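You operate a simulated robot arm through the tools that you are given. There is no shell and no other tool.

You run a simulated robot arm. Do the job below in one go: nothing can be reset, and whatever is moved stays where it is left.

JOB
Make the wall board safe: isolator off, then pull the teal fuse carrier.
Fine: lay it on the board shelf and shut the fuse box.

It is judged by the outcome, as a careful person would: the job done as asked, and still so three seconds after it is handed in. It fails if anything else is knocked over, pushed out of place, dropped, spilled or broken.

ROBOT AND FRAMES
A 6-joint arm with a two-finger parallel gripper, fixed in place. Base frame: the origin is at the foot of the arm, x ahead of it, y to its left, z up. Units: m, rad, N and s.
With the tool pointing down near the work surface it reaches from about 0.44 to 0.86 m from the base axis. Its first joint turns from -2.007 to 2.007 rad. Payload 4.2 kg.
The tool frame sits at the grasp point between the pads (the TCP): z along the fingers, y along the line on which they close. The tips reach 0.023 m beyond it. The gripper opens to 0.094 m. The fingers are 0.038 m wide and 0.01 m thick; the gripper's body (0.054 by 0.096 m) begins 0.039 m behind the TCP.
Orientation is that of the tool frame in the base frame, as a unit quaternion [w, x, y, z]. With the fingers straight down and closing along the base's y, the tool's x points along the base's -x, its y along +y and its z along -z.

CONTROLS
- The arm moves only by the tool jog_arm. Its arguments are lists of equal length, an entry for each row: "xyz": the shift along the base's x, y, z in cm, a list of three; "angular": the turn, a rotation vector about the base's x, y, z in rad, a list of three; "hand": the finger opening in cm, from 0 to 9.4. In form: {"xyz": [[dx, dy, dz], ...], "angular": [[wx, wy, wz], ...], "hand": [hand, ...]}. A call has 1 to 20 rows; each row shifts and turns the commanded pose from where the row before left it. Each row takes 0.2 s and may step no farther than 0.05 m and 0.15 rad from the row before; otherwise, or with a gripper value out of range, the whole call is refused. Where a pose cannot be reached the arm comes as near as it can. A force on the tool above 40 N (or 10 N above the force at the start of the call, whichever is more), or a blocked arm, ends the call early, and 0.2 s more pass. The fingers move at their own pace (about 0.108 m/s each) and stop on an object; they squeeze with about 26 N. The grip force told is the motor's: it shows also when the fingers shut on nothing. Time passes only in rows, and 0.2 s behind the last, so rows that do not move let the fingers close. The reply holds the time, the measured pose of the TCP, the force on the tool along the base axes, the opening and the grip force, in the units named above and with some noise, with the torque about the TCP (base axes, N m) and any sound that the robot's microphone picked up.
- Cameras (640 x 400 px; columns grow to the right, rows downward): "scene" is fixed at [0.0492, -0.5014, 1.6415]; the picture's right is [0.37, -0.93, 0.00], its down [-0.45, -0.18, -0.88] and it looks along [0.81, 0.33, -0.48] (base axes); focal length 350 px, centre (320, 200). "wrist" rides on the gripper at [0.086, 0.016, -0.074] in the tool frame; the picture's right is [-0.18, 0.98, 0.00], its down [-0.58, -0.11, -0.81] and it looks along [-0.79, -0.15, 0.59] (tool axes); focal length 243 px, centre (320, 200). There is no depth. A picture from a camera that has moved, and an enlarged one, comes with that camera's place and axes in the base frame and with its lens.
- camera(camera): a new picture of that camera. No time passes.
- slide_trunk(by): slides the trunk up (or, below 0, down) by that many m; the arm rides with it, the base frame stays. It gives what a move gives, with no picture.
- zoom(camera, box): a new picture of the part [left, top, right, bottom] of that camera's present view, enlarged. No time passes.
- close_job(): hands the job in; it is judged then, once.

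Places have to be worked out from the pictures, the camera data and where the tool is seen. Open the gripper and draw the arm clear of the work before you hand the job in, unless the task says otherwise.

The tools are called as name(argument=value, ...) on one line, values as JSON. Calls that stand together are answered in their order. jog_arm: Moves the arm, as the interface text tells. Its arguments: {"type":"object","properties":{"xyz":{"type":"array"},"angular":{"type":"array"},"hand":{"type":"array"}},"required":["xyz","angular","hand"]} The other tools are called the same way: slide_trunk (by) slides the trunk up or down; camera (camera) takes a picture; zoom (camera, box) takes an enlarged picture of a part of a camera's view; close_job () hands the job in.

At the start:

```text
time_s: 0.0
tool_pos: [0.5794, -0.1697, 1.3932]
tool_rot: [0.0, 0.0, 1.0, -0.001]
force: [0.7, 0.5, -0.5]
torque: [0.0, 0.03, 0.01]
finger_gap: 0.0937
gripper_force: 0.0
trunk travel left (down, up): [-0.9, 0.09]
```

scene: 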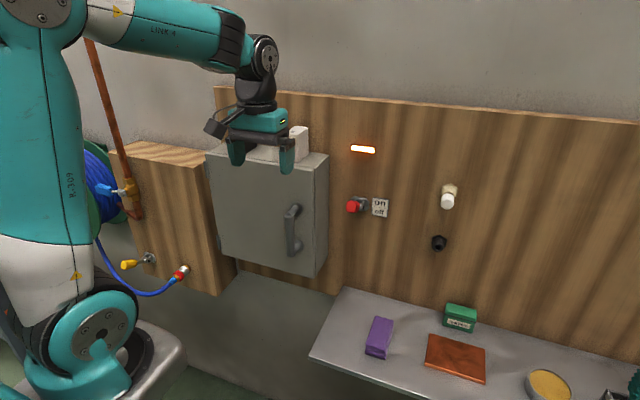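
wrist: 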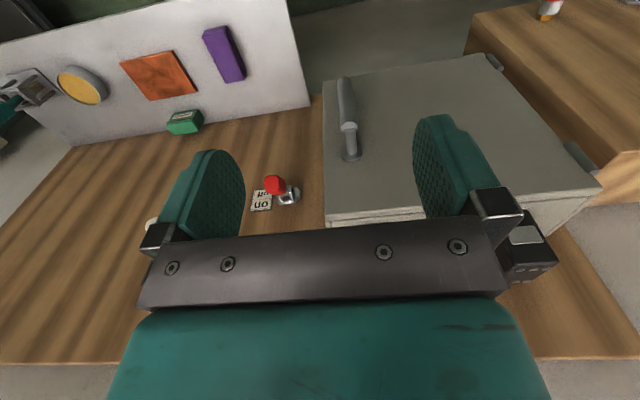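

I'll begin by looking closely at the board: the box with its handle, the isolator switch with the label, and the shelf.

zoom(camera="scene", box=[200, 120, 400, 280])

zoom(camera="scene", box=[330, 130, 410, 230])

zoom(camera="scene", box=[300, 270, 640, 400])

zoom(camera="wrist", box=[220, 50, 420, 240])

```text
2.50 times, centred on (300, 200) of scene
camera zoom: at [0.0492, -0.5014, 1.6415], right [0.37, -0.93, 0.0], down [-0.45, -0.18, -0.88], along [0.81, 0.33, -0.48], focal length 875 px, centre (370, 200)
```

zoom: 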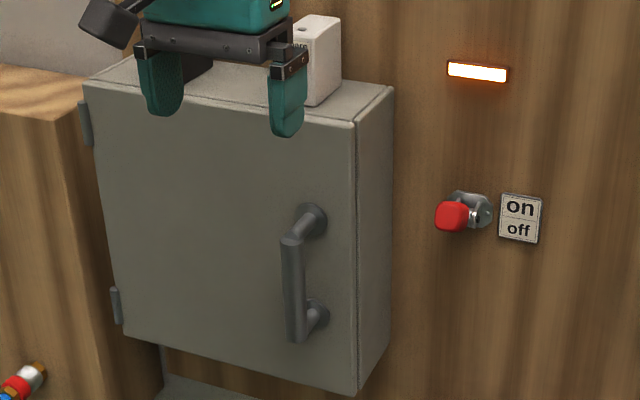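

```text
4.00 times, centred on (370, 180) of scene
camera zoom: at [0.0492, -0.5014, 1.6415], right [0.37, -0.93, 0.0], down [-0.45, -0.18, -0.88], along [0.81, 0.33, -0.48], focal length 1400 px, centre (120, 280)
```

zoom: 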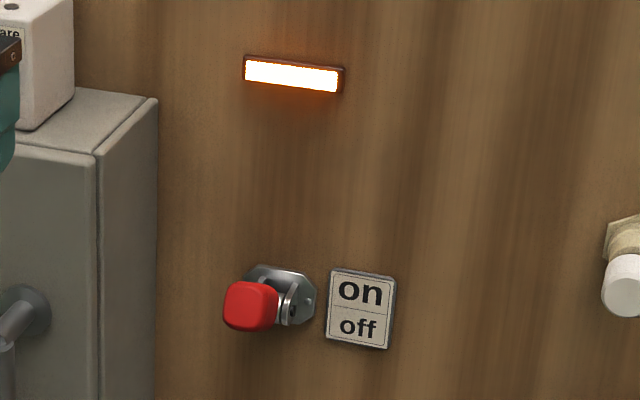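

```text
1.88 times, centred on (470, 335) of scene
camera zoom: at [0.0492, -0.5014, 1.6415], right [0.37, -0.93, 0.0], down [-0.45, -0.18, -0.88], along [0.81, 0.33, -0.48], focal length 659 px, centre (38, -54)
```

zoom: 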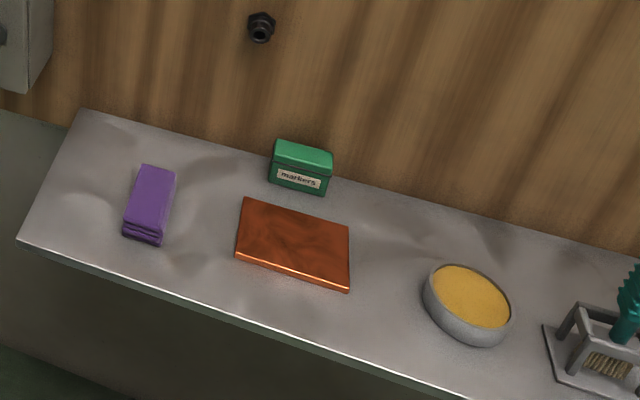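

```text
2.11 times, centred on (320, 145) of wrist
camera zoom: at [0.4922, -0.1542, 1.467], right [0.18, 0.98, 0.0], down [0.58, -0.11, 0.81], along [0.79, -0.15, -0.59], focal length 511 px, centre (320, 316)
```

zoom: 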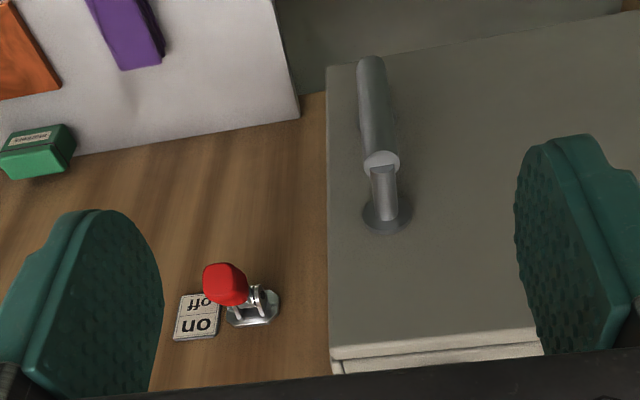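

Both views agree: the knob is near (0.79, -0.289, 1.203), and the board and box face square along x (box face x≈0.744, board x≈0.846). The door is hinged at the left (y≈0.106), with its handle bar at (0.695, -0.154, 1.085–1.194). I'll move sideways away from the box first, closing the fingers, then lower the trunk.

jog_arm(xyz=[[0, -3, 0], [0, -3, 0], [0, -3, 0], [0, -3, 0], [0, 0, 0]], angular=[[0, 0, 0], [0, 0, 0], [0, 0, 0], [0, 0, 0], [0, 0, 0]], hand=[6, 3, 0, 0, 0])

slide_trunk(by=-0.15)

```text
time_s: 1.2
tool_pos: [0.5797, -0.291, 1.3929]
tool_rot: [0.0, -0.001, 1.0, -0.001]
force: [-0.3, -0.7, -0.5]
torque: [-0.02, -0.02, 0.02]
finger_gap: 0.0
gripper_force: 26.0
trunk travel left (down, up): [-0.9, 0.09]
```

```text
time_s: 3.0
tool_pos: [0.5806, -0.2911, 1.2454]
tool_rot: [0.001, 0.0, 1.0, -0.001]
force: [0.5, 0.4, -0.8]
torque: [0.02, 0.01, 0.05]
finger_gap: 0.0002
gripper_force: 26.5
trunk travel left (down, up): [-0.75, 0.24]
```

The arm is clear beside the box at z=1.245. Now I'll turn the tool to point at the wall (rotate about -y), staying in front of the board.

jog_arm(xyz=[[0.5, 0, 0.3], [0.5, 0, 0.3], [0.5, 0, 0.3], [0.5, 0, 0.3], [0.5, 0, 0.3], [0.5, 0, 0.3], [0.5, 0, 0.3], [0.5, 0, 0.3], [0.5, 0, 0.3], [0.5, 0, 0.3], [0.5, 0, 0.3], [0, 0, 0]], angular=[[0, -0.1428, 0], [0, -0.1428, 0], [0, -0.1428, 0], [0, -0.1428, 0], [0, -0.1428, 0], [0, -0.1428, 0], [0, -0.1428, 0], [0, -0.1428, 0], [0, -0.1428, 0], [0, -0.1428, 0], [0, -0.1428, 0], [0, 0, 0]], hand=[0, 0, 0, 0, 0, 0, 0, 0, 0, 0, 0, 0])

camera(camera="scene")

camera(camera="wrist")

```text
time_s: 5.5
tool_pos: [0.6351, -0.2894, 1.2775]
tool_rot: [0.708, 0.001, 0.707, -0.001]
force: [0.7, -0.3, 0.0]
torque: [-0.02, 0.01, -0.01]
finger_gap: 0.0
gripper_force: 26.0
trunk travel left (down, up): [-0.75, 0.24]
```

```text
taken
```

scene: 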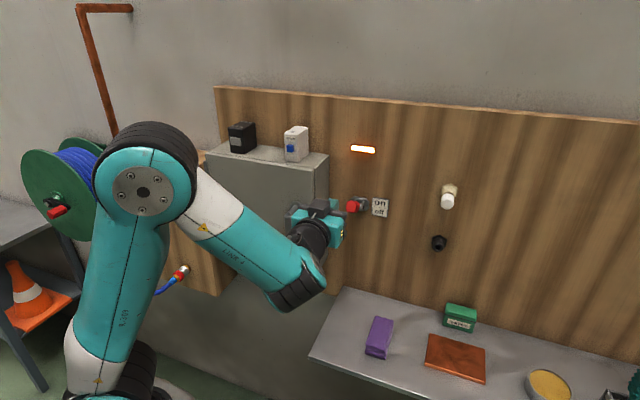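

```text
taken
camera wrist: at [0.5604, -0.2745, 1.1902], right [0.0, 0.98, 0.18], down [-0.81, -0.11, 0.58], along [0.59, -0.15, 0.79], focal length 243 px, centre (320, 200)
```

wrist: 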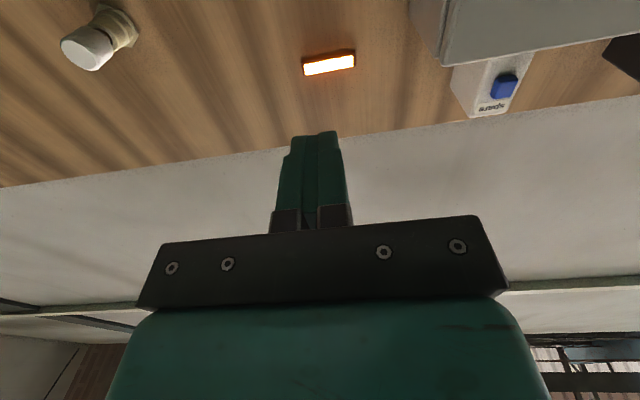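

The tool is now horizontal at (0.635, -0.289, 1.278), above the lever's height. I'll advance the closed fingertips over the red knob and check.

jog_arm(xyz=[[3, 0, 0], [3, 0, 0], [3, 0, 0], [3, 0, 0], [2.5, 0, 0], [0, 0, -1], [0, 0, 0]], angular=[[0, 0, 0], [0, 0, 0], [0, 0, 0], [0, 0, 0], [0, 0, 0], [0, 0, 0], [0, 0, 0]], hand=[0, 0, 0, 0, 0, 0, 0])

zoom(camera="scene", box=[300, 130, 420, 230])

camera(camera="wrist")

```text
time_s: 7.2
tool_pos: [0.7801, -0.2907, 1.2663]
tool_rot: [0.708, -0.001, 0.707, 0.001]
force: [0.0, -0.2, -0.9]
torque: [-0.01, -0.01, 0.01]
finger_gap: 0.0001
gripper_force: 25.5
trunk travel left (down, up): [-0.75, 0.24]
```

```text
4.00 times, centred on (360, 180) of scene
camera zoom: at [0.0492, -0.5014, 1.6415], right [0.37, -0.93, 0.0], down [-0.45, -0.18, -0.88], along [0.81, 0.33, -0.48], focal length 1400 px, centre (160, 280)
```

zoom: 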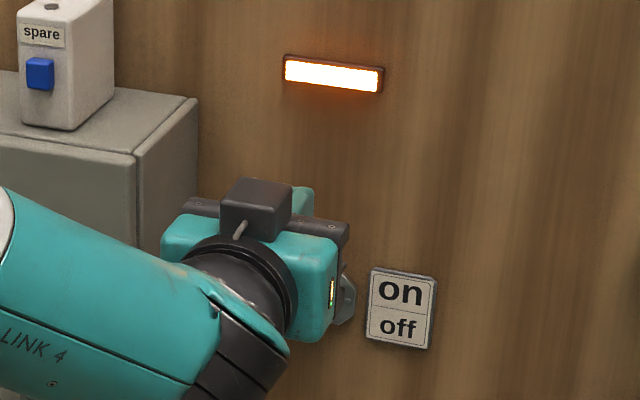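

```text
taken
camera wrist: at [0.7051, -0.2745, 1.1791], right [0.0, 0.98, 0.18], down [-0.81, -0.11, 0.58], along [0.59, -0.15, 0.79], focal length 243 px, centre (320, 200)
```

wrist: 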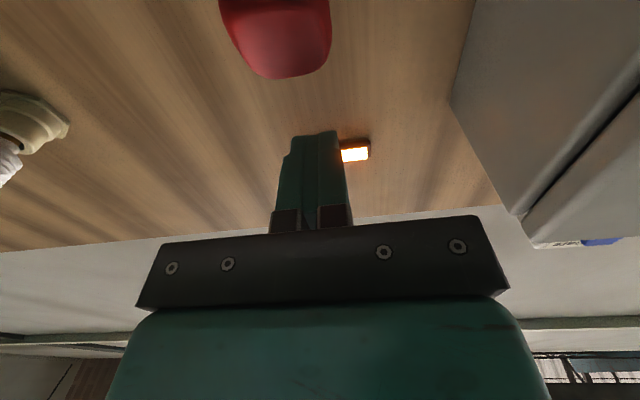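

The knob sits beneath the fingertips (y≈-0.293), about 3 cm below them. I'll press down in small steps.

jog_arm(xyz=[[0, 0, -1], [0, 0, -1], [0, 0, -0.7], [0, 0, -0.7], [0, 0, -0.7], [0, 0, -0.7], [0, 0, -0.7]], angular=[[0, 0, 0], [0, 0, 0], [0, 0, 0], [0, 0, 0], [0, 0, 0], [0, 0, 0], [0, 0, 0]], hand=[0, 0, 0, 0, 0, 0, 0])

zoom(camera="scene", box=[300, 130, 420, 230])

camera(camera="wrist")

```text
time_s: 8.5
tool_pos: [0.7763, -0.2926, 1.2289]
tool_rot: [0.712, -0.001, 0.703, 0.001]
force: [-24.2, 3.5, 15.0]
torque: [0.08, 0.45, 0.05]
finger_gap: 0.0002
gripper_force: 25.9
trunk travel left (down, up): [-0.75, 0.24]
stopped in row 6: the force on the tool passed its limit at 44 N (the readings are from after the stop); the commanded pose is now the measured one
```

```text
4.00 times, centred on (360, 180) of scene
camera zoom: at [0.0492, -0.5014, 1.6415], right [0.37, -0.93, 0.0], down [-0.45, -0.18, -0.88], along [0.81, 0.33, -0.48], focal length 1400 px, centre (160, 280)
```

zoom: 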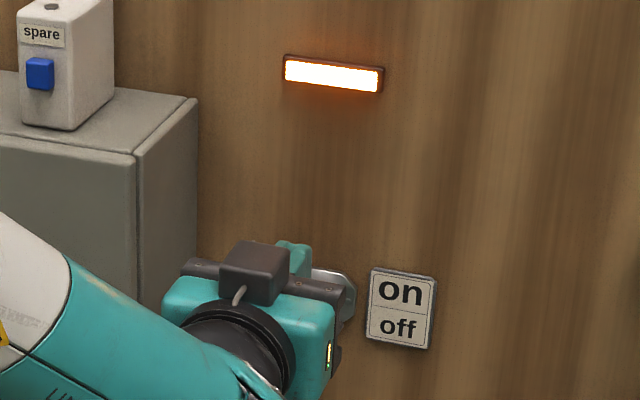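

```text
taken
camera wrist: at [0.7039, -0.2759, 1.1407], right [0.0, 0.98, 0.18], down [-0.81, -0.11, 0.57], along [0.58, -0.15, 0.8], focal length 243 px, centre (320, 200)
```

wrist: 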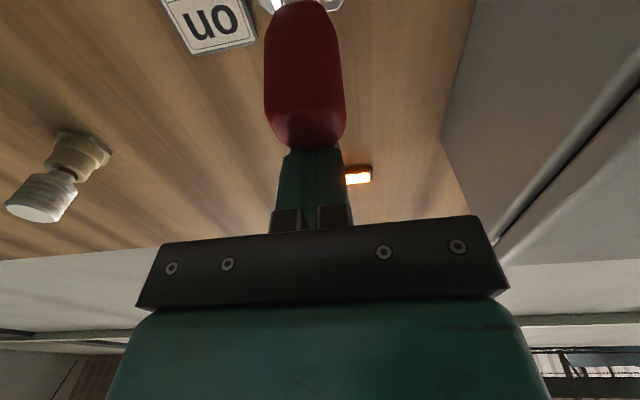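

The reaction (-24 x, +15 z) shows the tips caught the knob's end cap: the lever points out and about 32° up, and I was not far enough in. I'll lift off, move further in over the knob and look again before pressing.

jog_arm(xyz=[[-1, 0, 1], [0, 0, 2], [0, 0, 2], [2, 0, 0], [2, 0, 0], [0, 0, 0]], angular=[[0, 0, 0], [0, 0, 0], [0, 0, 0], [0, 0, 0], [0, 0, 0], [0, 0, 0]], hand=[0, 0, 0, 0, 0, 0])

camera(camera="wrist")

zoom(camera="scene", box=[300, 130, 420, 230])

```text
time_s: 9.9
tool_pos: [0.8099, -0.2906, 1.2742]
tool_rot: [0.71, 0.0, 0.705, 0.001]
force: [-0.5, 0.7, 0.4]
torque: [0.0, 0.02, -0.03]
finger_gap: 0.0001
gripper_force: 25.1
trunk travel left (down, up): [-0.75, 0.24]
```

```text
taken
camera wrist: at [0.7364, -0.2751, 1.1868], right [0.0, 0.98, 0.18], down [-0.81, -0.11, 0.58], along [0.59, -0.15, 0.8], focal length 243 px, centre (320, 200)
```

wrist: 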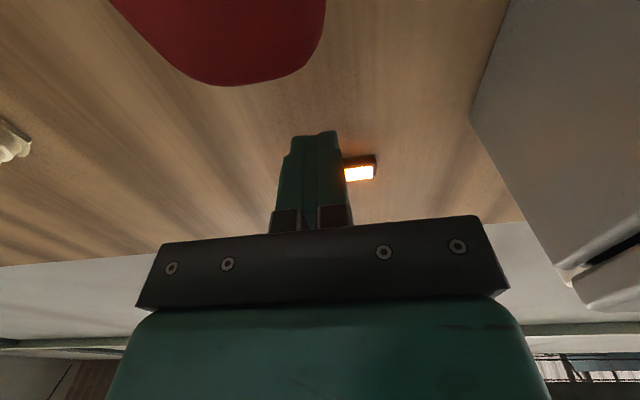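

```text
4.00 times, centred on (360, 180) of scene
camera zoom: at [0.0492, -0.5014, 1.6415], right [0.37, -0.93, 0.0], down [-0.45, -0.18, -0.88], along [0.81, 0.33, -0.48], focal length 1400 px, centre (160, 280)
```

zoom: 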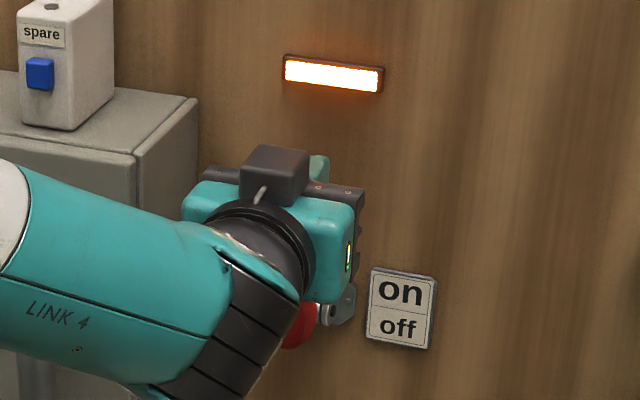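

The tips are over the knob now, but the gripper body would come close to the knob end at this depth, so I'll retreat 1 cm and press down, watching the forces.

jog_arm(xyz=[[-1, 0, -0.5], [0, 0, -1], [0, 0, -0.7], [0, 0, -0.7], [0, 0, -0.5], [0, 0, -0.5], [0, 0, -0.5], [0, 0, -0.5]], angular=[[0, 0, 0], [0, 0, 0], [0, 0, 0], [0, 0, 0], [0, 0, 0], [0, 0, 0], [0, 0, 0], [0, 0, 0]], hand=[0, 0, 0, 0, 0, 0, 0, 0])

camera(camera="wrist")

zoom(camera="scene", box=[300, 130, 420, 230])

```text
time_s: 11.7
tool_pos: [0.7992, -0.2904, 1.2259]
tool_rot: [0.709, 0.0, 0.705, 0.001]
force: [0.3, 0.4, 0.1]
torque: [0.02, 0.03, -0.01]
finger_gap: 0.0
gripper_force: 25.5
trunk travel left (down, up): [-0.75, 0.24]
```

```text
taken
camera wrist: at [0.7252, -0.2752, 1.1384], right [0.0, 0.98, 0.18], down [-0.81, -0.11, 0.58], along [0.59, -0.15, 0.8], focal length 243 px, centre (320, 200)
```

wrist: 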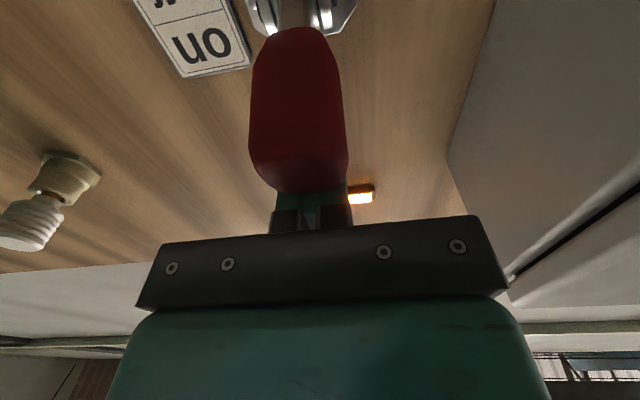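

```text
4.00 times, centred on (360, 180) of scene
camera zoom: at [0.0492, -0.5014, 1.6415], right [0.37, -0.93, 0.0], down [-0.45, -0.18, -0.88], along [0.81, 0.33, -0.48], focal length 1400 px, centre (160, 280)
```

zoom: 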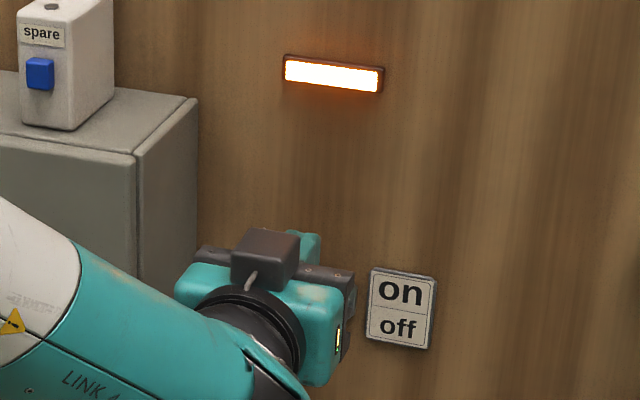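

There's no contact force yet; the lever still points up and the light is on. I'll keep pressing down in small steps.

jog_arm(xyz=[[0, 0, -0.5], [0, 0, -0.5], [0, 0, -0.5], [0, 0, -0.5]], angular=[[0, 0, 0], [0, 0, 0], [0, 0, 0], [0, 0, 0]], hand=[0, 0, 0, 0])

camera(camera="wrist")

```text
time_s: 12.7
tool_pos: [0.7988, -0.2908, 1.2059]
tool_rot: [0.709, 0.0, 0.705, 0.0]
force: [-0.2, 0.7, 0.2]
torque: [0.01, 0.0, 0.02]
finger_gap: 0.0001
gripper_force: 26.5
trunk travel left (down, up): [-0.75, 0.24]
```

```text
taken
camera wrist: at [0.7253, -0.2758, 1.1179], right [0.0, 0.98, 0.18], down [-0.81, -0.11, 0.58], along [0.59, -0.15, 0.8], focal length 243 px, centre (320, 200)
```

wrist: 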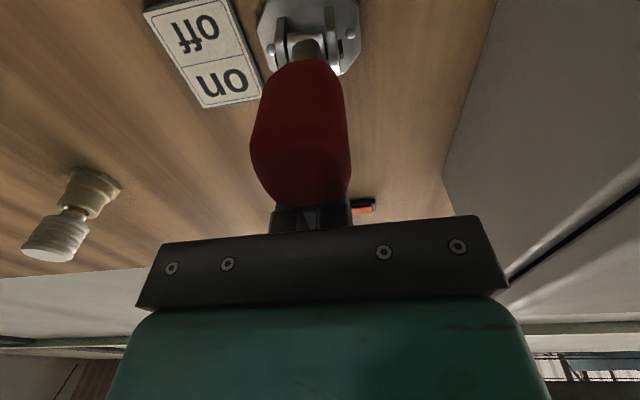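

The indicator now looks dark, so the lever may have passed over. Checking the light in the scene view.

zoom(camera="scene", box=[300, 130, 420, 230])

zoom(camera="wrist", box=[220, 0, 400, 240])

```text
4.00 times, centred on (360, 180) of scene
camera zoom: at [0.0492, -0.5014, 1.6415], right [0.37, -0.93, 0.0], down [-0.45, -0.18, -0.88], along [0.81, 0.33, -0.48], focal length 1400 px, centre (160, 280)
```

zoom: 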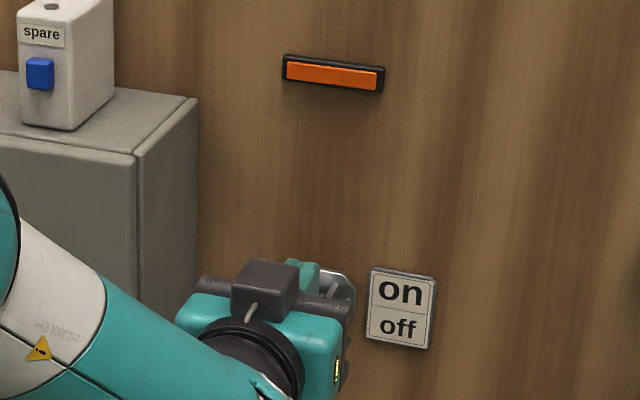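

```text
1.67 times, centred on (310, 120) of wrist
camera zoom: at [0.7253, -0.2758, 1.1179], right [0.0, 0.98, 0.18], down [-0.81, -0.11, 0.58], along [0.59, -0.15, 0.8], focal length 404 px, centre (337, 333)
```

zoom: 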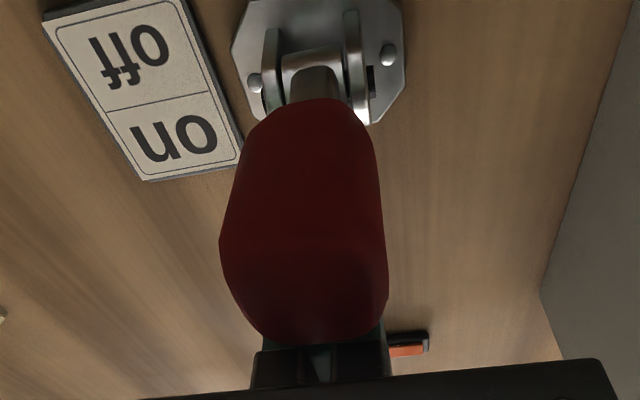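

The light is out. I'll follow the lever further down, backing out slightly, to be sure it's at the end of its off travel.

jog_arm(xyz=[[-0.5, 0, -0.3], [-0.5, 0, -0.5], [0, 0, -0.5], [0, 0, -0.5], [0, 0, -0.5], [0, 0, -0.5], [0, 0, -0.5]], angular=[[0, 0, 0], [0, 0, 0], [0, 0, 0], [0, 0, 0], [0, 0, 0], [0, 0, 0], [0, 0, 0]], hand=[0, 0, 0, 0, 0, 0, 0])

camera(camera="wrist")

```text
time_s: 14.3
tool_pos: [0.789, -0.2915, 1.1784]
tool_rot: [0.713, 0.0, 0.701, -0.001]
force: [4.8, -1.0, 32.0]
torque: [-0.03, -0.83, 0.0]
finger_gap: 0.0
gripper_force: 26.3
trunk travel left (down, up): [-0.75, 0.24]
```

```text
taken
camera wrist: at [0.7166, -0.2761, 1.0908], right [0.0, 0.98, 0.18], down [-0.82, -0.11, 0.57], along [0.58, -0.15, 0.8], focal length 243 px, centre (320, 200)
```

wrist: 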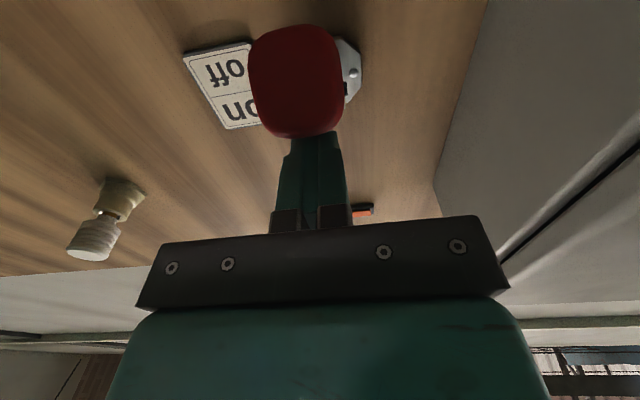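

The lever is firmly at its lower stop (32 N, knob pointing down) and the light is off. I'll lift off, withdraw, and roll the tool half a turn so the wrist camera rides on top.

jog_arm(xyz=[[0, 0, 1], [-1, 0, 1.5], [-3, 0, 1], [-4, 0, 0], [-4, 0, 0], [-4, 0, 0], [-3, 0, 0], [0, 0, 0]], angular=[[0, 0, 0], [0, 0, 0], [0, 0, 0], [0, 0, 0], [0, 0, 0], [0, -0.012, 0], [0, 0, 0], [0, 0, 0]], hand=[0, 0, 0, 0, 0, 0, 0, 0])

jog_arm(xyz=[[0, 0, 0], [0, 0, 0], [0, 0, 0], [0, 0, 0], [0, 0, 0], [0, 0, 0], [0, 0, 0], [0, 0, 0], [0, 0, 0], [0, 0, 0], [0, 0, 0]], angular=[[0.1428, 0, 0], [0.1428, 0, 0], [0.1428, 0, 0], [0.1428, 0, 0], [0.1428, 0, 0], [0.1428, 0, 0], [0.1428, 0, 0], [0.1428, 0, 0], [0.1428, 0, 0], [0.1428, 0, 0], [0.1428, 0, 0]], hand=[0, 0, 0, 0, 0, 0, 0, 0, 0, 0, 0])

camera(camera="scene")

```text
time_s: 16.1
tool_pos: [0.6098, -0.2933, 1.2258]
tool_rot: [0.71, 0.0, 0.704, 0.0]
force: [0.1, -0.6, -0.8]
torque: [-0.03, -0.01, 0.02]
finger_gap: 0.0002
gripper_force: 25.9
out of reach, approached as far as the arm can: row 7
trunk travel left (down, up): [-0.75, 0.24]
```

```text
time_s: 18.5
tool_pos: [0.6101, -0.2956, 1.2235]
tool_rot: [0.504, 0.505, 0.495, 0.496]
force: [1.2, 0.9, 1.0]
torque: [0.0, 0.04, 0.03]
finger_gap: 0.0
gripper_force: 26.2
trunk travel left (down, up): [-0.75, 0.24]
```

```text
taken
```

scene: 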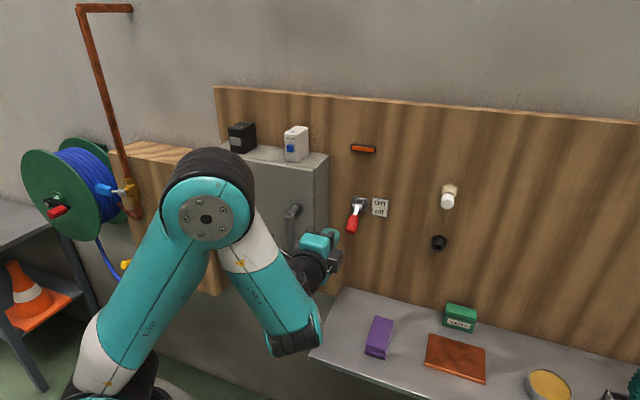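

The lever is down and the light out. The wrist camera works better from below with the tool pitched about 45° down (it then looks level into the box, and the arm reaches closer in), so I'll undo the roll and pitch the tool down instead.

jog_arm(xyz=[[0, 0, 0], [0, 0, 0], [0, 0, 0], [0, 0, 0], [0, 0, 0], [0, 0, 0], [0, 0, 0], [0, 0, 0], [0, 0, 0], [0, 0, 0], [0, 0, 0], [0, 0, 0], [0, 0, 0], [0, 0, 0], [0, 0, 0], [0, 0, 0], [0, 0, 0], [0, 0, 0]], angular=[[-0.1428, 0, 0], [-0.1428, 0, 0], [-0.1428, 0, 0], [-0.1428, 0, 0], [-0.1428, 0, 0], [-0.1428, 0, 0], [-0.1428, 0, 0], [-0.1428, 0, 0], [-0.1428, 0, 0], [-0.1428, 0, 0], [-0.1428, 0, 0], [0, 0.131, 0], [0, 0.131, 0], [0, 0.131, 0], [0, 0.131, 0], [0, 0.131, 0], [0, 0.131, 0], [0, 0, 0]], hand=[0, 0, 0, 0, 0, 0, 0, 0, 0, 0, 0, 0, 0, 2, 4, 5, 5, 5])

camera(camera="wrist")

camera(camera="scene")

```text
time_s: 22.3
tool_pos: [0.611, -0.2958, 1.2229]
tool_rot: [0.39, 0.001, 0.921, 0.0]
force: [-0.7, -0.5, 0.9]
torque: [0.03, 0.0, 0.0]
finger_gap: 0.05
gripper_force: 0.0
trunk travel left (down, up): [-0.75, 0.24]
```

```text
taken
camera wrist: at [0.4972, -0.2801, 1.2118], right [0.13, 0.98, 0.13], down [-0.17, -0.11, 0.98], along [0.98, -0.15, 0.16], focal length 243 px, centre (320, 200)
```

wrist: 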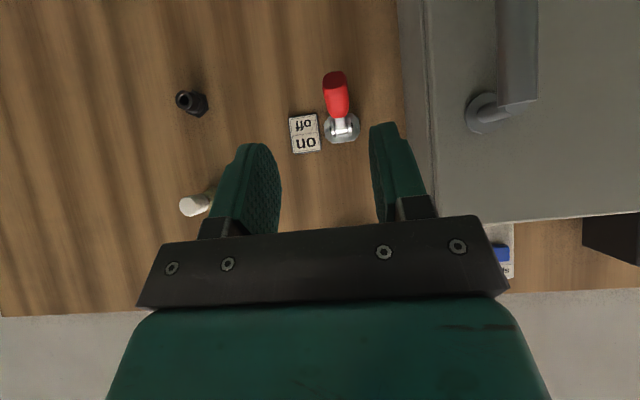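

```text
taken
```

scene: 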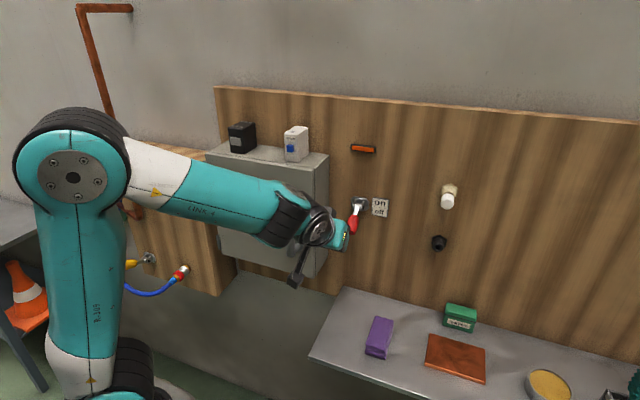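

The wrist camera now looks level at the board. Handle bar is near y≈-0.157, top at z≈1.194. I'll open the fingers, line up in front of the bar and recheck before going in.

jog_arm(xyz=[[0, 3.5, -1.3], [0, 3.5, -1.3], [0, 3.5, -1.3], [0, 3.4, -1.4], [0, 0, 0]], angular=[[0, 0, 0], [0, 0, 0], [0, 0, 0], [0, 0, 0], [0, 0, 0]], hand=[7, 7, 7, 7, 7])

camera(camera="wrist")

zoom(camera="scene", box=[200, 130, 400, 280])

```text
time_s: 23.5
tool_pos: [0.6101, -0.1567, 1.1708]
tool_rot: [0.39, 0.001, 0.921, 0.0]
force: [0.0, -0.2, 0.1]
torque: [0.01, 0.0, 0.0]
finger_gap: 0.0701
gripper_force: 0.1
trunk travel left (down, up): [-0.75, 0.24]
```

```text
taken
camera wrist: at [0.4962, -0.1406, 1.1604], right [0.13, 0.98, 0.13], down [-0.18, -0.11, 0.98], along [0.98, -0.15, 0.16], focal length 243 px, centre (320, 200)
```

wrist: 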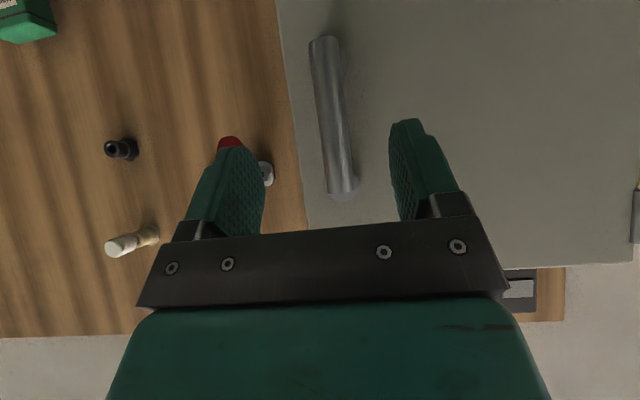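

```text
2.67 times, centred on (300, 205) of scene
camera zoom: at [0.0492, -0.5014, 1.6415], right [0.37, -0.93, 0.0], down [-0.45, -0.18, -0.88], along [0.81, 0.33, -0.48], focal length 933 px, centre (373, 187)
```

zoom: 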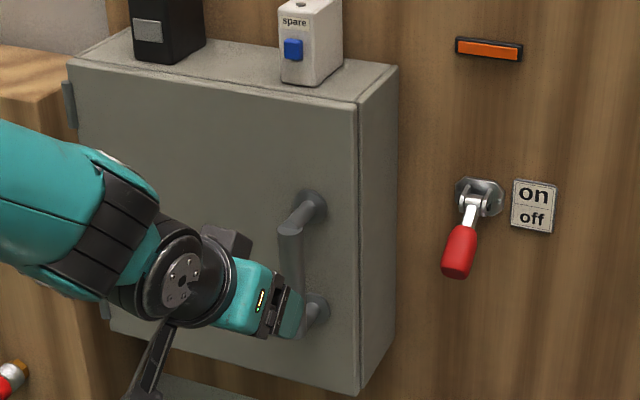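

The bar resolves to y≈-0.152, z 1.075–1.19, at x≈0.69. I'll move in along x to straddle it, then close.

jog_arm(xyz=[[2, 0.5, 0], [2, 0, 0], [2, 0, 0], [2, 0, 0], [0.5, 0, 0], [0, 0, 0]], angular=[[0, 0, 0], [0, 0, 0], [0, 0, 0], [0, 0, 0], [0, 0, 0], [0, 0, 0]], hand=[7, 7, 7, 7, 7, 7])

camera(camera="wrist")

zoom(camera="scene", box=[200, 130, 400, 280])

```text
time_s: 24.9
tool_pos: [0.6967, -0.1512, 1.1707]
tool_rot: [0.39, 0.0, 0.921, 0.0]
force: [-0.1, 0.2, -0.2]
torque: [-0.01, 0.0, -0.04]
finger_gap: 0.0698
gripper_force: 0.0
trunk travel left (down, up): [-0.75, 0.24]
```

```text
taken
camera wrist: at [0.5826, -0.1361, 1.1591], right [0.13, 0.98, 0.13], down [-0.18, -0.11, 0.98], along [0.98, -0.15, 0.16], focal length 243 px, centre (320, 200)
```

wrist: 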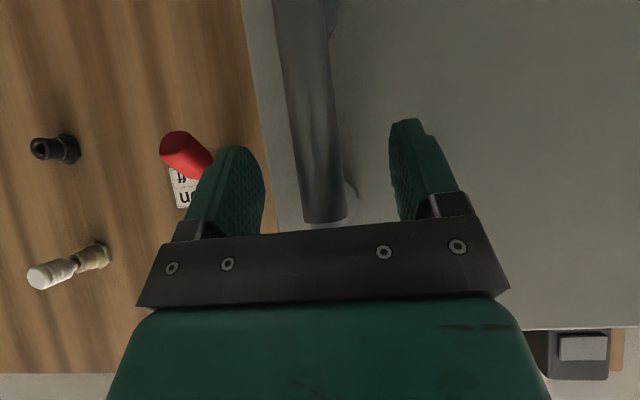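

```text
2.67 times, centred on (300, 205) of scene
camera zoom: at [0.0492, -0.5014, 1.6415], right [0.37, -0.93, 0.0], down [-0.45, -0.18, -0.88], along [0.81, 0.33, -0.48], focal length 933 px, centre (373, 187)
```

zoom: 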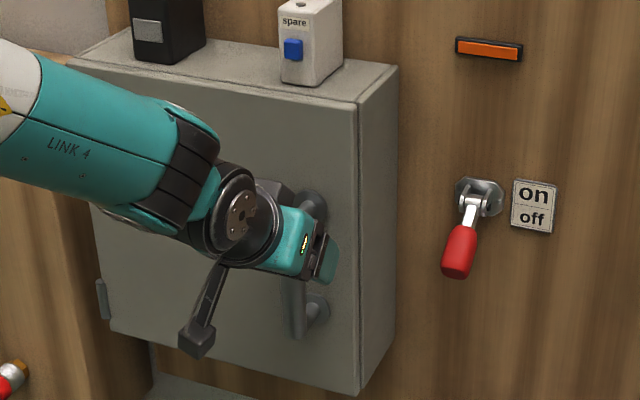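

The bar lies centered between the fingers. Closing on it.

jog_arm(xyz=[[0, 0, 0], [0, 0, 0], [0, 0, 0]], angular=[[0, 0, 0], [0, 0, 0], [0, 0, 0]], hand=[3, 0, 0])

```text
time_s: 25.7
tool_pos: [0.6956, -0.1537, 1.1706]
tool_rot: [0.391, 0.001, 0.92, -0.001]
force: [-0.2, -4.6, -0.3]
torque: [-0.18, 0.06, -0.2]
finger_gap: 0.0236
gripper_force: 45.5
trunk travel left (down, up): [-0.75, 0.24]
```

Grip is firm on the 2.4 cm bar. Now I'll pull it along the door's arc about the left hinge, turning the tool with the door.

jog_arm(xyz=[[-1.29, 0.28, 0], [-1.28, 0.34, 0], [-1.26, 0.4, 0], [-1.24, 0.47, 0], [0, 0, 0]], angular=[[0, 0, -0.05], [0, 0, -0.05], [0, 0, -0.05], [0, 0, -0.05], [0, 0, 0]], hand=[0, 0, 0, 0, 0])

camera(camera="scene")

```text
time_s: 26.9
tool_pos: [0.6446, -0.1365, 1.1703]
tool_rot: [0.388, 0.091, 0.916, -0.037]
force: [0.5, 2.6, -5.5]
torque: [-0.27, -0.97, 0.2]
finger_gap: 0.0238
gripper_force: 44.9
trunk travel left (down, up): [-0.75, 0.24]
```

```text
taken
```

scene: 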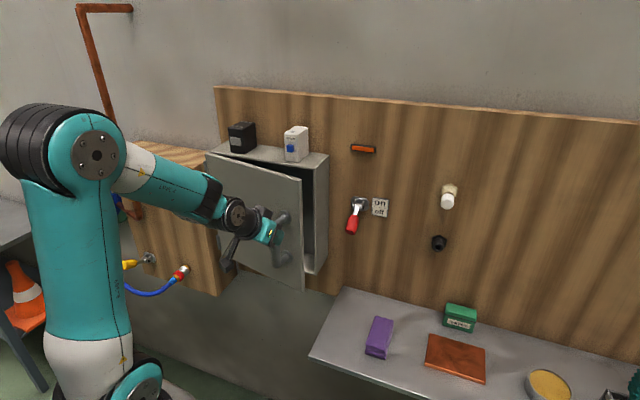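

The door swings freely and the items on top have not moved. I'll continue the arc to about 0.5 rad.

jog_arm(xyz=[[-1.21, 0.53, 0], [-1.18, 0.59, 0], [-1.16, 0.65, 0], [-1.12, 0.7, 0], [-1.08, 0.76, 0], [-1.05, 0.81, 0], [0, 0, 0]], angular=[[0, 0, -0.05], [0, 0, -0.05], [0, 0, -0.05], [0, 0, -0.05], [0, 0, -0.05], [0, 0, -0.05], [0, 0, 0]], hand=[0, 0, 0, 0, 0, 0, 0])

camera(camera="scene")

camera(camera="wrist")

```text
time_s: 28.5
tool_pos: [0.5776, -0.0955, 1.171]
tool_rot: [0.379, 0.227, 0.892, -0.096]
force: [7.3, 9.0, 4.6]
torque: [-0.15, 0.03, 0.02]
finger_gap: 0.0239
gripper_force: 45.2
trunk travel left (down, up): [-0.75, 0.24]
```

```text
taken
```

scene: 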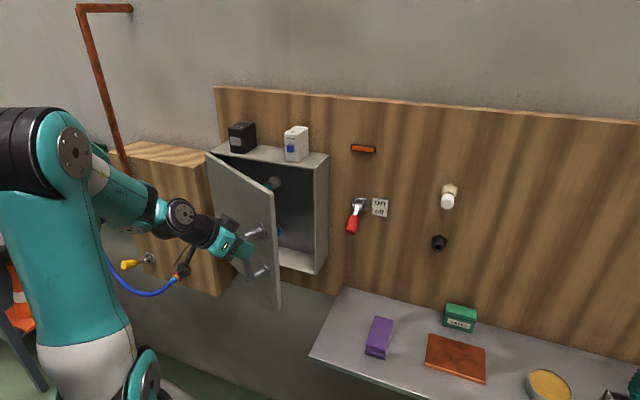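

```text
taken
camera wrist: at [0.4857, -0.0273, 1.1591], right [0.58, 0.8, 0.13], down [-0.21, -0.01, 0.98], along [0.79, -0.6, 0.16], focal length 243 px, centre (320, 200)
```

wrist: 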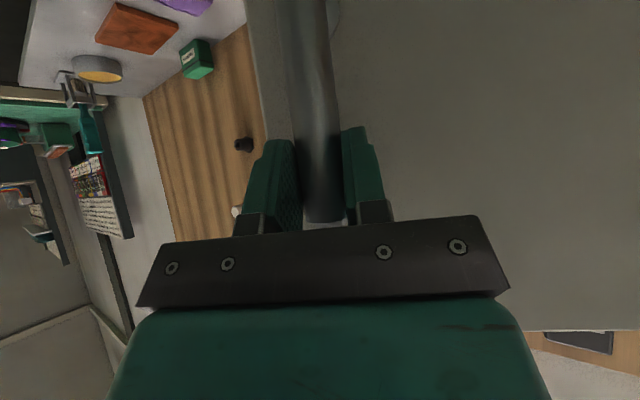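

The door is about 0.5 rad open with light forces. I'll carry on along the arc, yawing the tool a little less than the door, and see how far the arm follows.

jog_arm(xyz=[[-1.0, 0.86, 0], [-0.96, 0.92, 0], [-0.91, 0.96, 0], [-0.86, 1.0, 0], [-0.81, 1.05, 0], [-0.76, 1.08, 0], [0, 0, 0]], angular=[[0, 0, -0.04], [0, 0, -0.04], [0, 0, -0.04], [0, 0, -0.04], [0, 0, -0.04], [0, 0, -0.04], [0, 0, 0]], hand=[0, 0, 0, 0, 0, 0, 0])

camera(camera="scene")

```text
time_s: 30.1
tool_pos: [0.5237, -0.0366, 1.1709]
tool_rot: [0.363, 0.334, 0.858, -0.142]
force: [-0.3, -1.1, 0.8]
torque: [-0.6, -0.64, -0.2]
finger_gap: 0.0237
gripper_force: 45.0
trunk travel left (down, up): [-0.75, 0.24]
```

```text
taken
```

scene: 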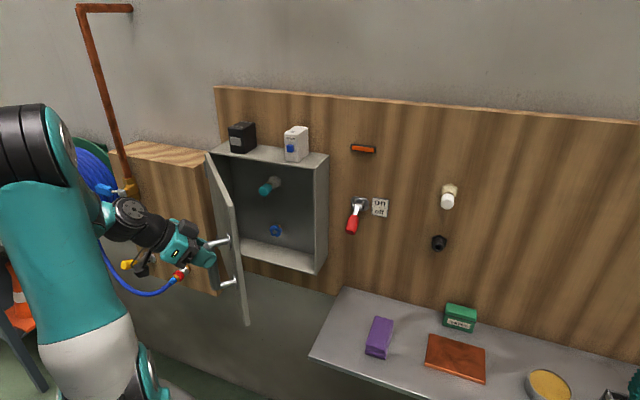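

The teal cylindrical carrier (upper) and a blue one (lower) are visible inside. The door follows easily, so I'll keep going on the arc toward 1.3 rad.

jog_arm(xyz=[[-0.69, 1.12, 0], [-0.65, 1.16, 0], [-0.59, 1.19, 0], [-0.53, 1.21, 0], [-0.46, 1.24, 0], [-0.4, 1.25, 0], [-0.34, 1.28, 0], [-0.28, 1.3, 0], [0, 0, 0]], angular=[[0, 0, -0.04], [0, 0, -0.04], [0, 0, -0.04], [0, 0, -0.04], [0, 0, -0.03], [0, 0, -0.03], [0, 0, -0.03], [0, 0, -0.03], [0, 0, 0]], hand=[0, 0, 0, 0, 0, 0, 0, 0, 0])

camera(camera="scene")

camera(camera="wrist")

```text
time_s: 31.7
tool_pos: [0.4855, 0.0446, 1.1702]
tool_rot: [0.343, 0.435, 0.811, -0.187]
force: [-16.4, -5.6, -5.6]
torque: [1.02, -0.88, -0.08]
finger_gap: 0.0238
gripper_force: 45.1
trunk travel left (down, up): [-0.75, 0.24]
stopped in row 8: the force on the tool passed its limit at 43 N (the readings are from after the stop); the commanded pose is now the measured one
```

```text
taken
```

scene: 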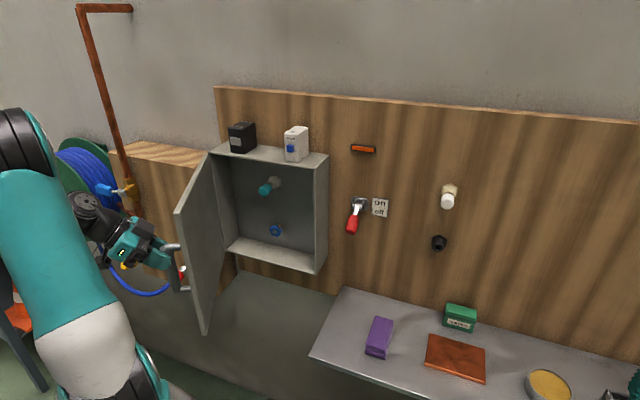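

```text
taken
camera wrist: at [0.4361, 0.1478, 1.1593], right [0.89, 0.44, 0.13], down [-0.18, 0.09, 0.98], along [0.41, -0.9, 0.16], focal length 243 px, centre (320, 200)
```

wrist: 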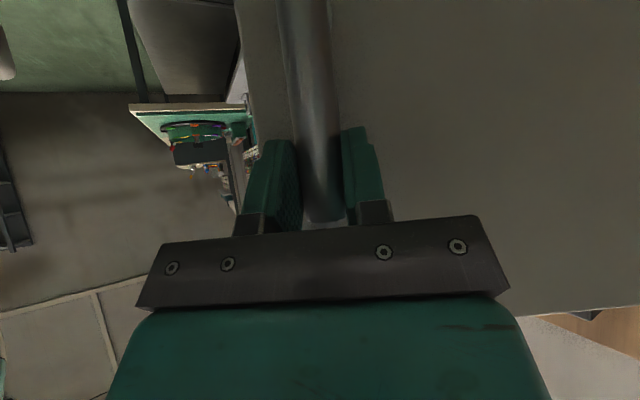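

The stop was mostly a radial force (-16 N in x), meaning my arc's radius was slightly tight rather than the door being at its limit; the door is about 66° open. I'll ease outward a few mm and continue on a corrected arc.

jog_arm(xyz=[[-0.3, 0, 0], [-0.21, 1.03, 0], [-0.21, 1.04, 0], [-0.13, 1.14, 0], [-0.13, 1.15, 0], [-0.03, 1.15, 0], [-0.03, 1.15, 0], [0, 0, 0]], angular=[[0, 0, 0], [0, 0, -0.04], [0, 0, -0.04], [0, 0, -0.04], [0, 0, -0.04], [0, 0, -0.04], [0, 0, -0.04], [0, 0, 0]], hand=[0, 0, 0, 0, 0, 0, 0, 0])

camera(camera="scene")

```text
time_s: 33.5
tool_pos: [0.4751, 0.1118, 1.1716]
tool_rot: [0.319, 0.528, 0.754, -0.227]
force: [-12.1, -1.2, -14.6]
torque: [-0.2, -1.16, -0.39]
finger_gap: 0.0239
gripper_force: 45.3
trunk travel left (down, up): [-0.75, 0.24]
```

```text
taken
```

scene: 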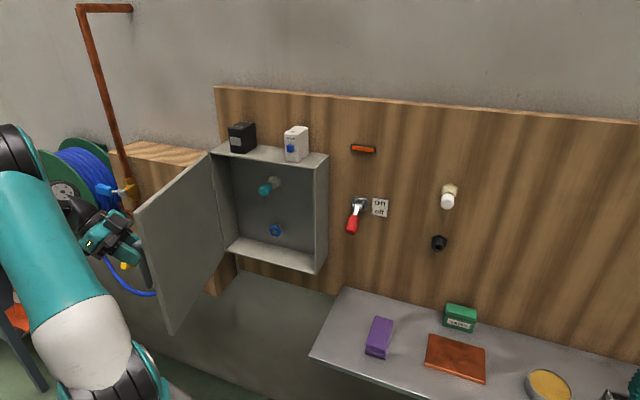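

The door is now about 80° open. A little more on the same arc, to get it past square and out of the arm's way.

jog_arm(xyz=[[-0.1, 1.09, 0], [0.06, 1.09, 0], [0.17, 1.14, 0], [0.18, 1.14, 0], [0.26, 1.12, 0], [0.27, 1.12, 0], [0.36, 1.09, 0], [0.37, 1.09, 0], [0, 0, 0]], angular=[[0, 0, -0.03], [0, 0, -0.03], [0, 0, -0.03], [0, 0, -0.03], [0, 0, -0.03], [0, 0, -0.03], [0, 0, -0.03], [0, 0, -0.03], [0, 0, 0]], hand=[0, 0, 0, 0, 0, 0, 0, 0, 0])

camera(camera="scene")

```text
time_s: 34.6
tool_pos: [0.4773, 0.151, 1.1646]
tool_rot: [0.304, 0.575, 0.721, -0.238]
force: [-6.4, -0.1, 26.1]
torque: [-1.35, 0.66, 0.12]
finger_gap: 0.0239
gripper_force: 45.0
out of reach, approached as far as the arm can: row 4, 5
trunk travel left (down, up): [-0.75, 0.24]
stopped in row 5: the force on the tool passed its limit at 64 N (the readings are from after the stop); the commanded pose is now the measured one
```

```text
taken
```

scene: 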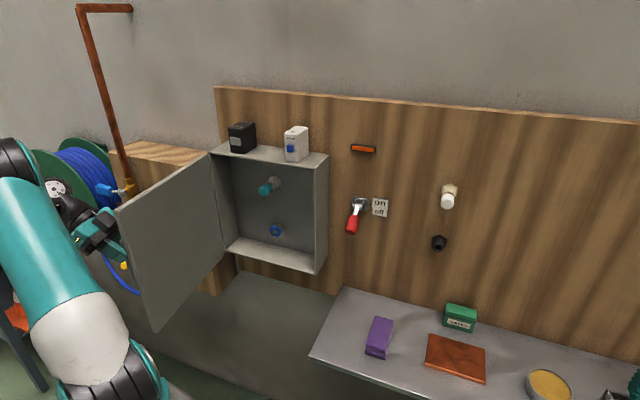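

The arm is at its near limit with the door at about 90°. I'll release the bar and raise the trunk so the fingers lift straight off it and clear the door's top.

jog_arm(xyz=[[0, 0, 0], [0, 0, 0], [0, 0, 0], [0, 0, 0]], angular=[[0, 0, 0], [0, 0, 0], [0, 0, 0], [0, 0, 0]], hand=[3.5, 5.5, 7, 7])

slide_trunk(by=0.05)

camera(camera="scene")

camera(camera="wrist")

```text
time_s: 35.6
tool_pos: [0.4773, 0.1501, 1.1631]
tool_rot: [0.305, 0.574, 0.721, -0.239]
force: [-0.6, -0.7, -0.7]
torque: [0.0, -0.06, 0.0]
finger_gap: 0.07
gripper_force: 0.1
trunk travel left (down, up): [-0.75, 0.24]
```

```text
time_s: 36.5
tool_pos: [0.4776, 0.1503, 1.2132]
tool_rot: [0.304, 0.575, 0.721, -0.24]
force: [0.3, -0.7, 0.0]
torque: [0.01, 0.01, -0.01]
finger_gap: 0.0697
gripper_force: 0.0
trunk travel left (down, up): [-0.8, 0.19]
```

```text
taken
```

scene: 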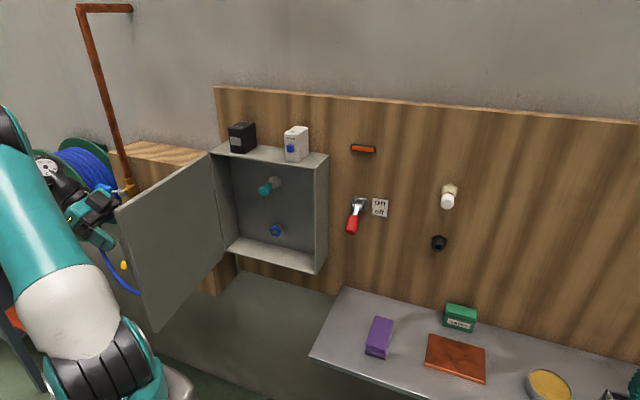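

```text
taken
camera wrist: at [0.4679, 0.2643, 1.2033], right [0.99, 0.1, 0.13], down [-0.15, 0.14, 0.98], along [0.08, -0.99, 0.15], focal length 243 px, centre (320, 200)
```

wrist: 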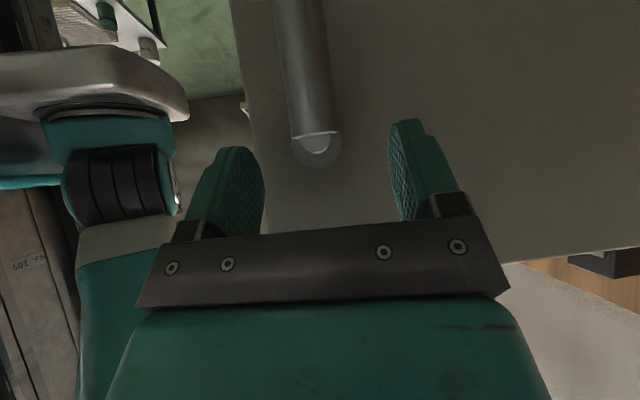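

The fingers are clear above the bar and the door stayed put. Raising the trunk further so everything passes over the door's top (z≈1.31).

slide_trunk(by=0.19)

jog_arm(xyz=[[0, 0, 0], [0, -2, 0], [0, -2, 0], [0, -2, 0], [0, -2, 0], [0, -2, 0], [0, -2, 0]], angular=[[0, 0, 0], [0, 0, 0.1], [0, 0, 0.1], [0, 0, 0.1], [0, 0, 0.1], [0, 0, 0.1], [0, 0, 0.1]], hand=[3, 0, 0, 0, 0, 0, 0])

camera(camera="scene")

camera(camera="wrist")

```text
time_s: 38.6
tool_pos: [0.478, 0.1504, 1.4034]
tool_rot: [0.304, 0.574, 0.721, -0.24]
force: [-0.5, 0.2, -0.2]
torque: [0.0, -0.01, -0.01]
finger_gap: 0.0701
gripper_force: 0.1
trunk travel left (down, up): [-0.99, 0.0]
```

```text
time_s: 40.2
tool_pos: [0.4762, 0.0306, 1.4037]
tool_rot: [0.361, 0.335, 0.859, -0.139]
force: [0.2, -0.1, 1.0]
torque: [-0.03, -0.01, -0.02]
finger_gap: 0.0
gripper_force: 25.6
trunk travel left (down, up): [-0.99, 0.0]
```

```text
taken
```

scene: 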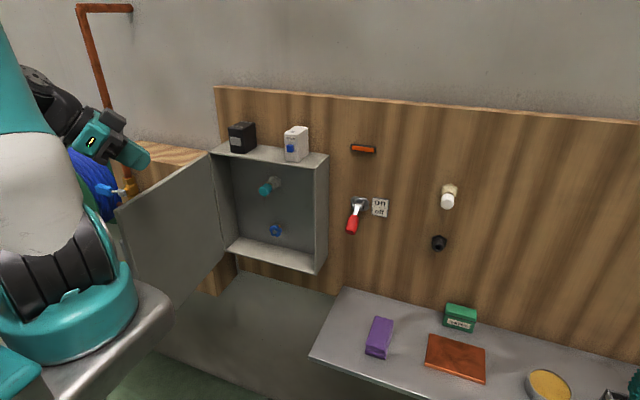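

```text
taken
camera wrist: at [0.4042, 0.1185, 1.3929], right [0.76, 0.64, 0.13], down [-0.2, 0.03, 0.98], along [0.62, -0.77, 0.15], focal length 243 px, centre (320, 200)
```

wrist: 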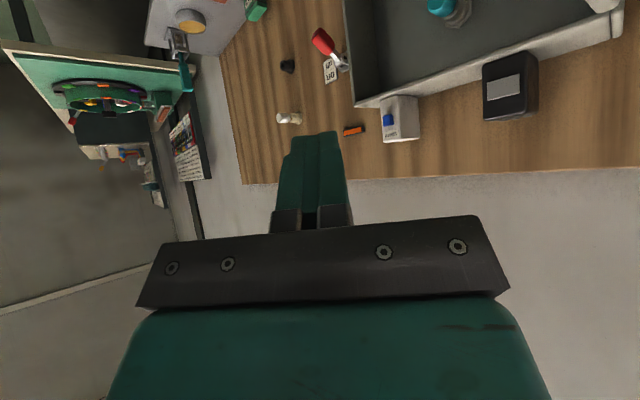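

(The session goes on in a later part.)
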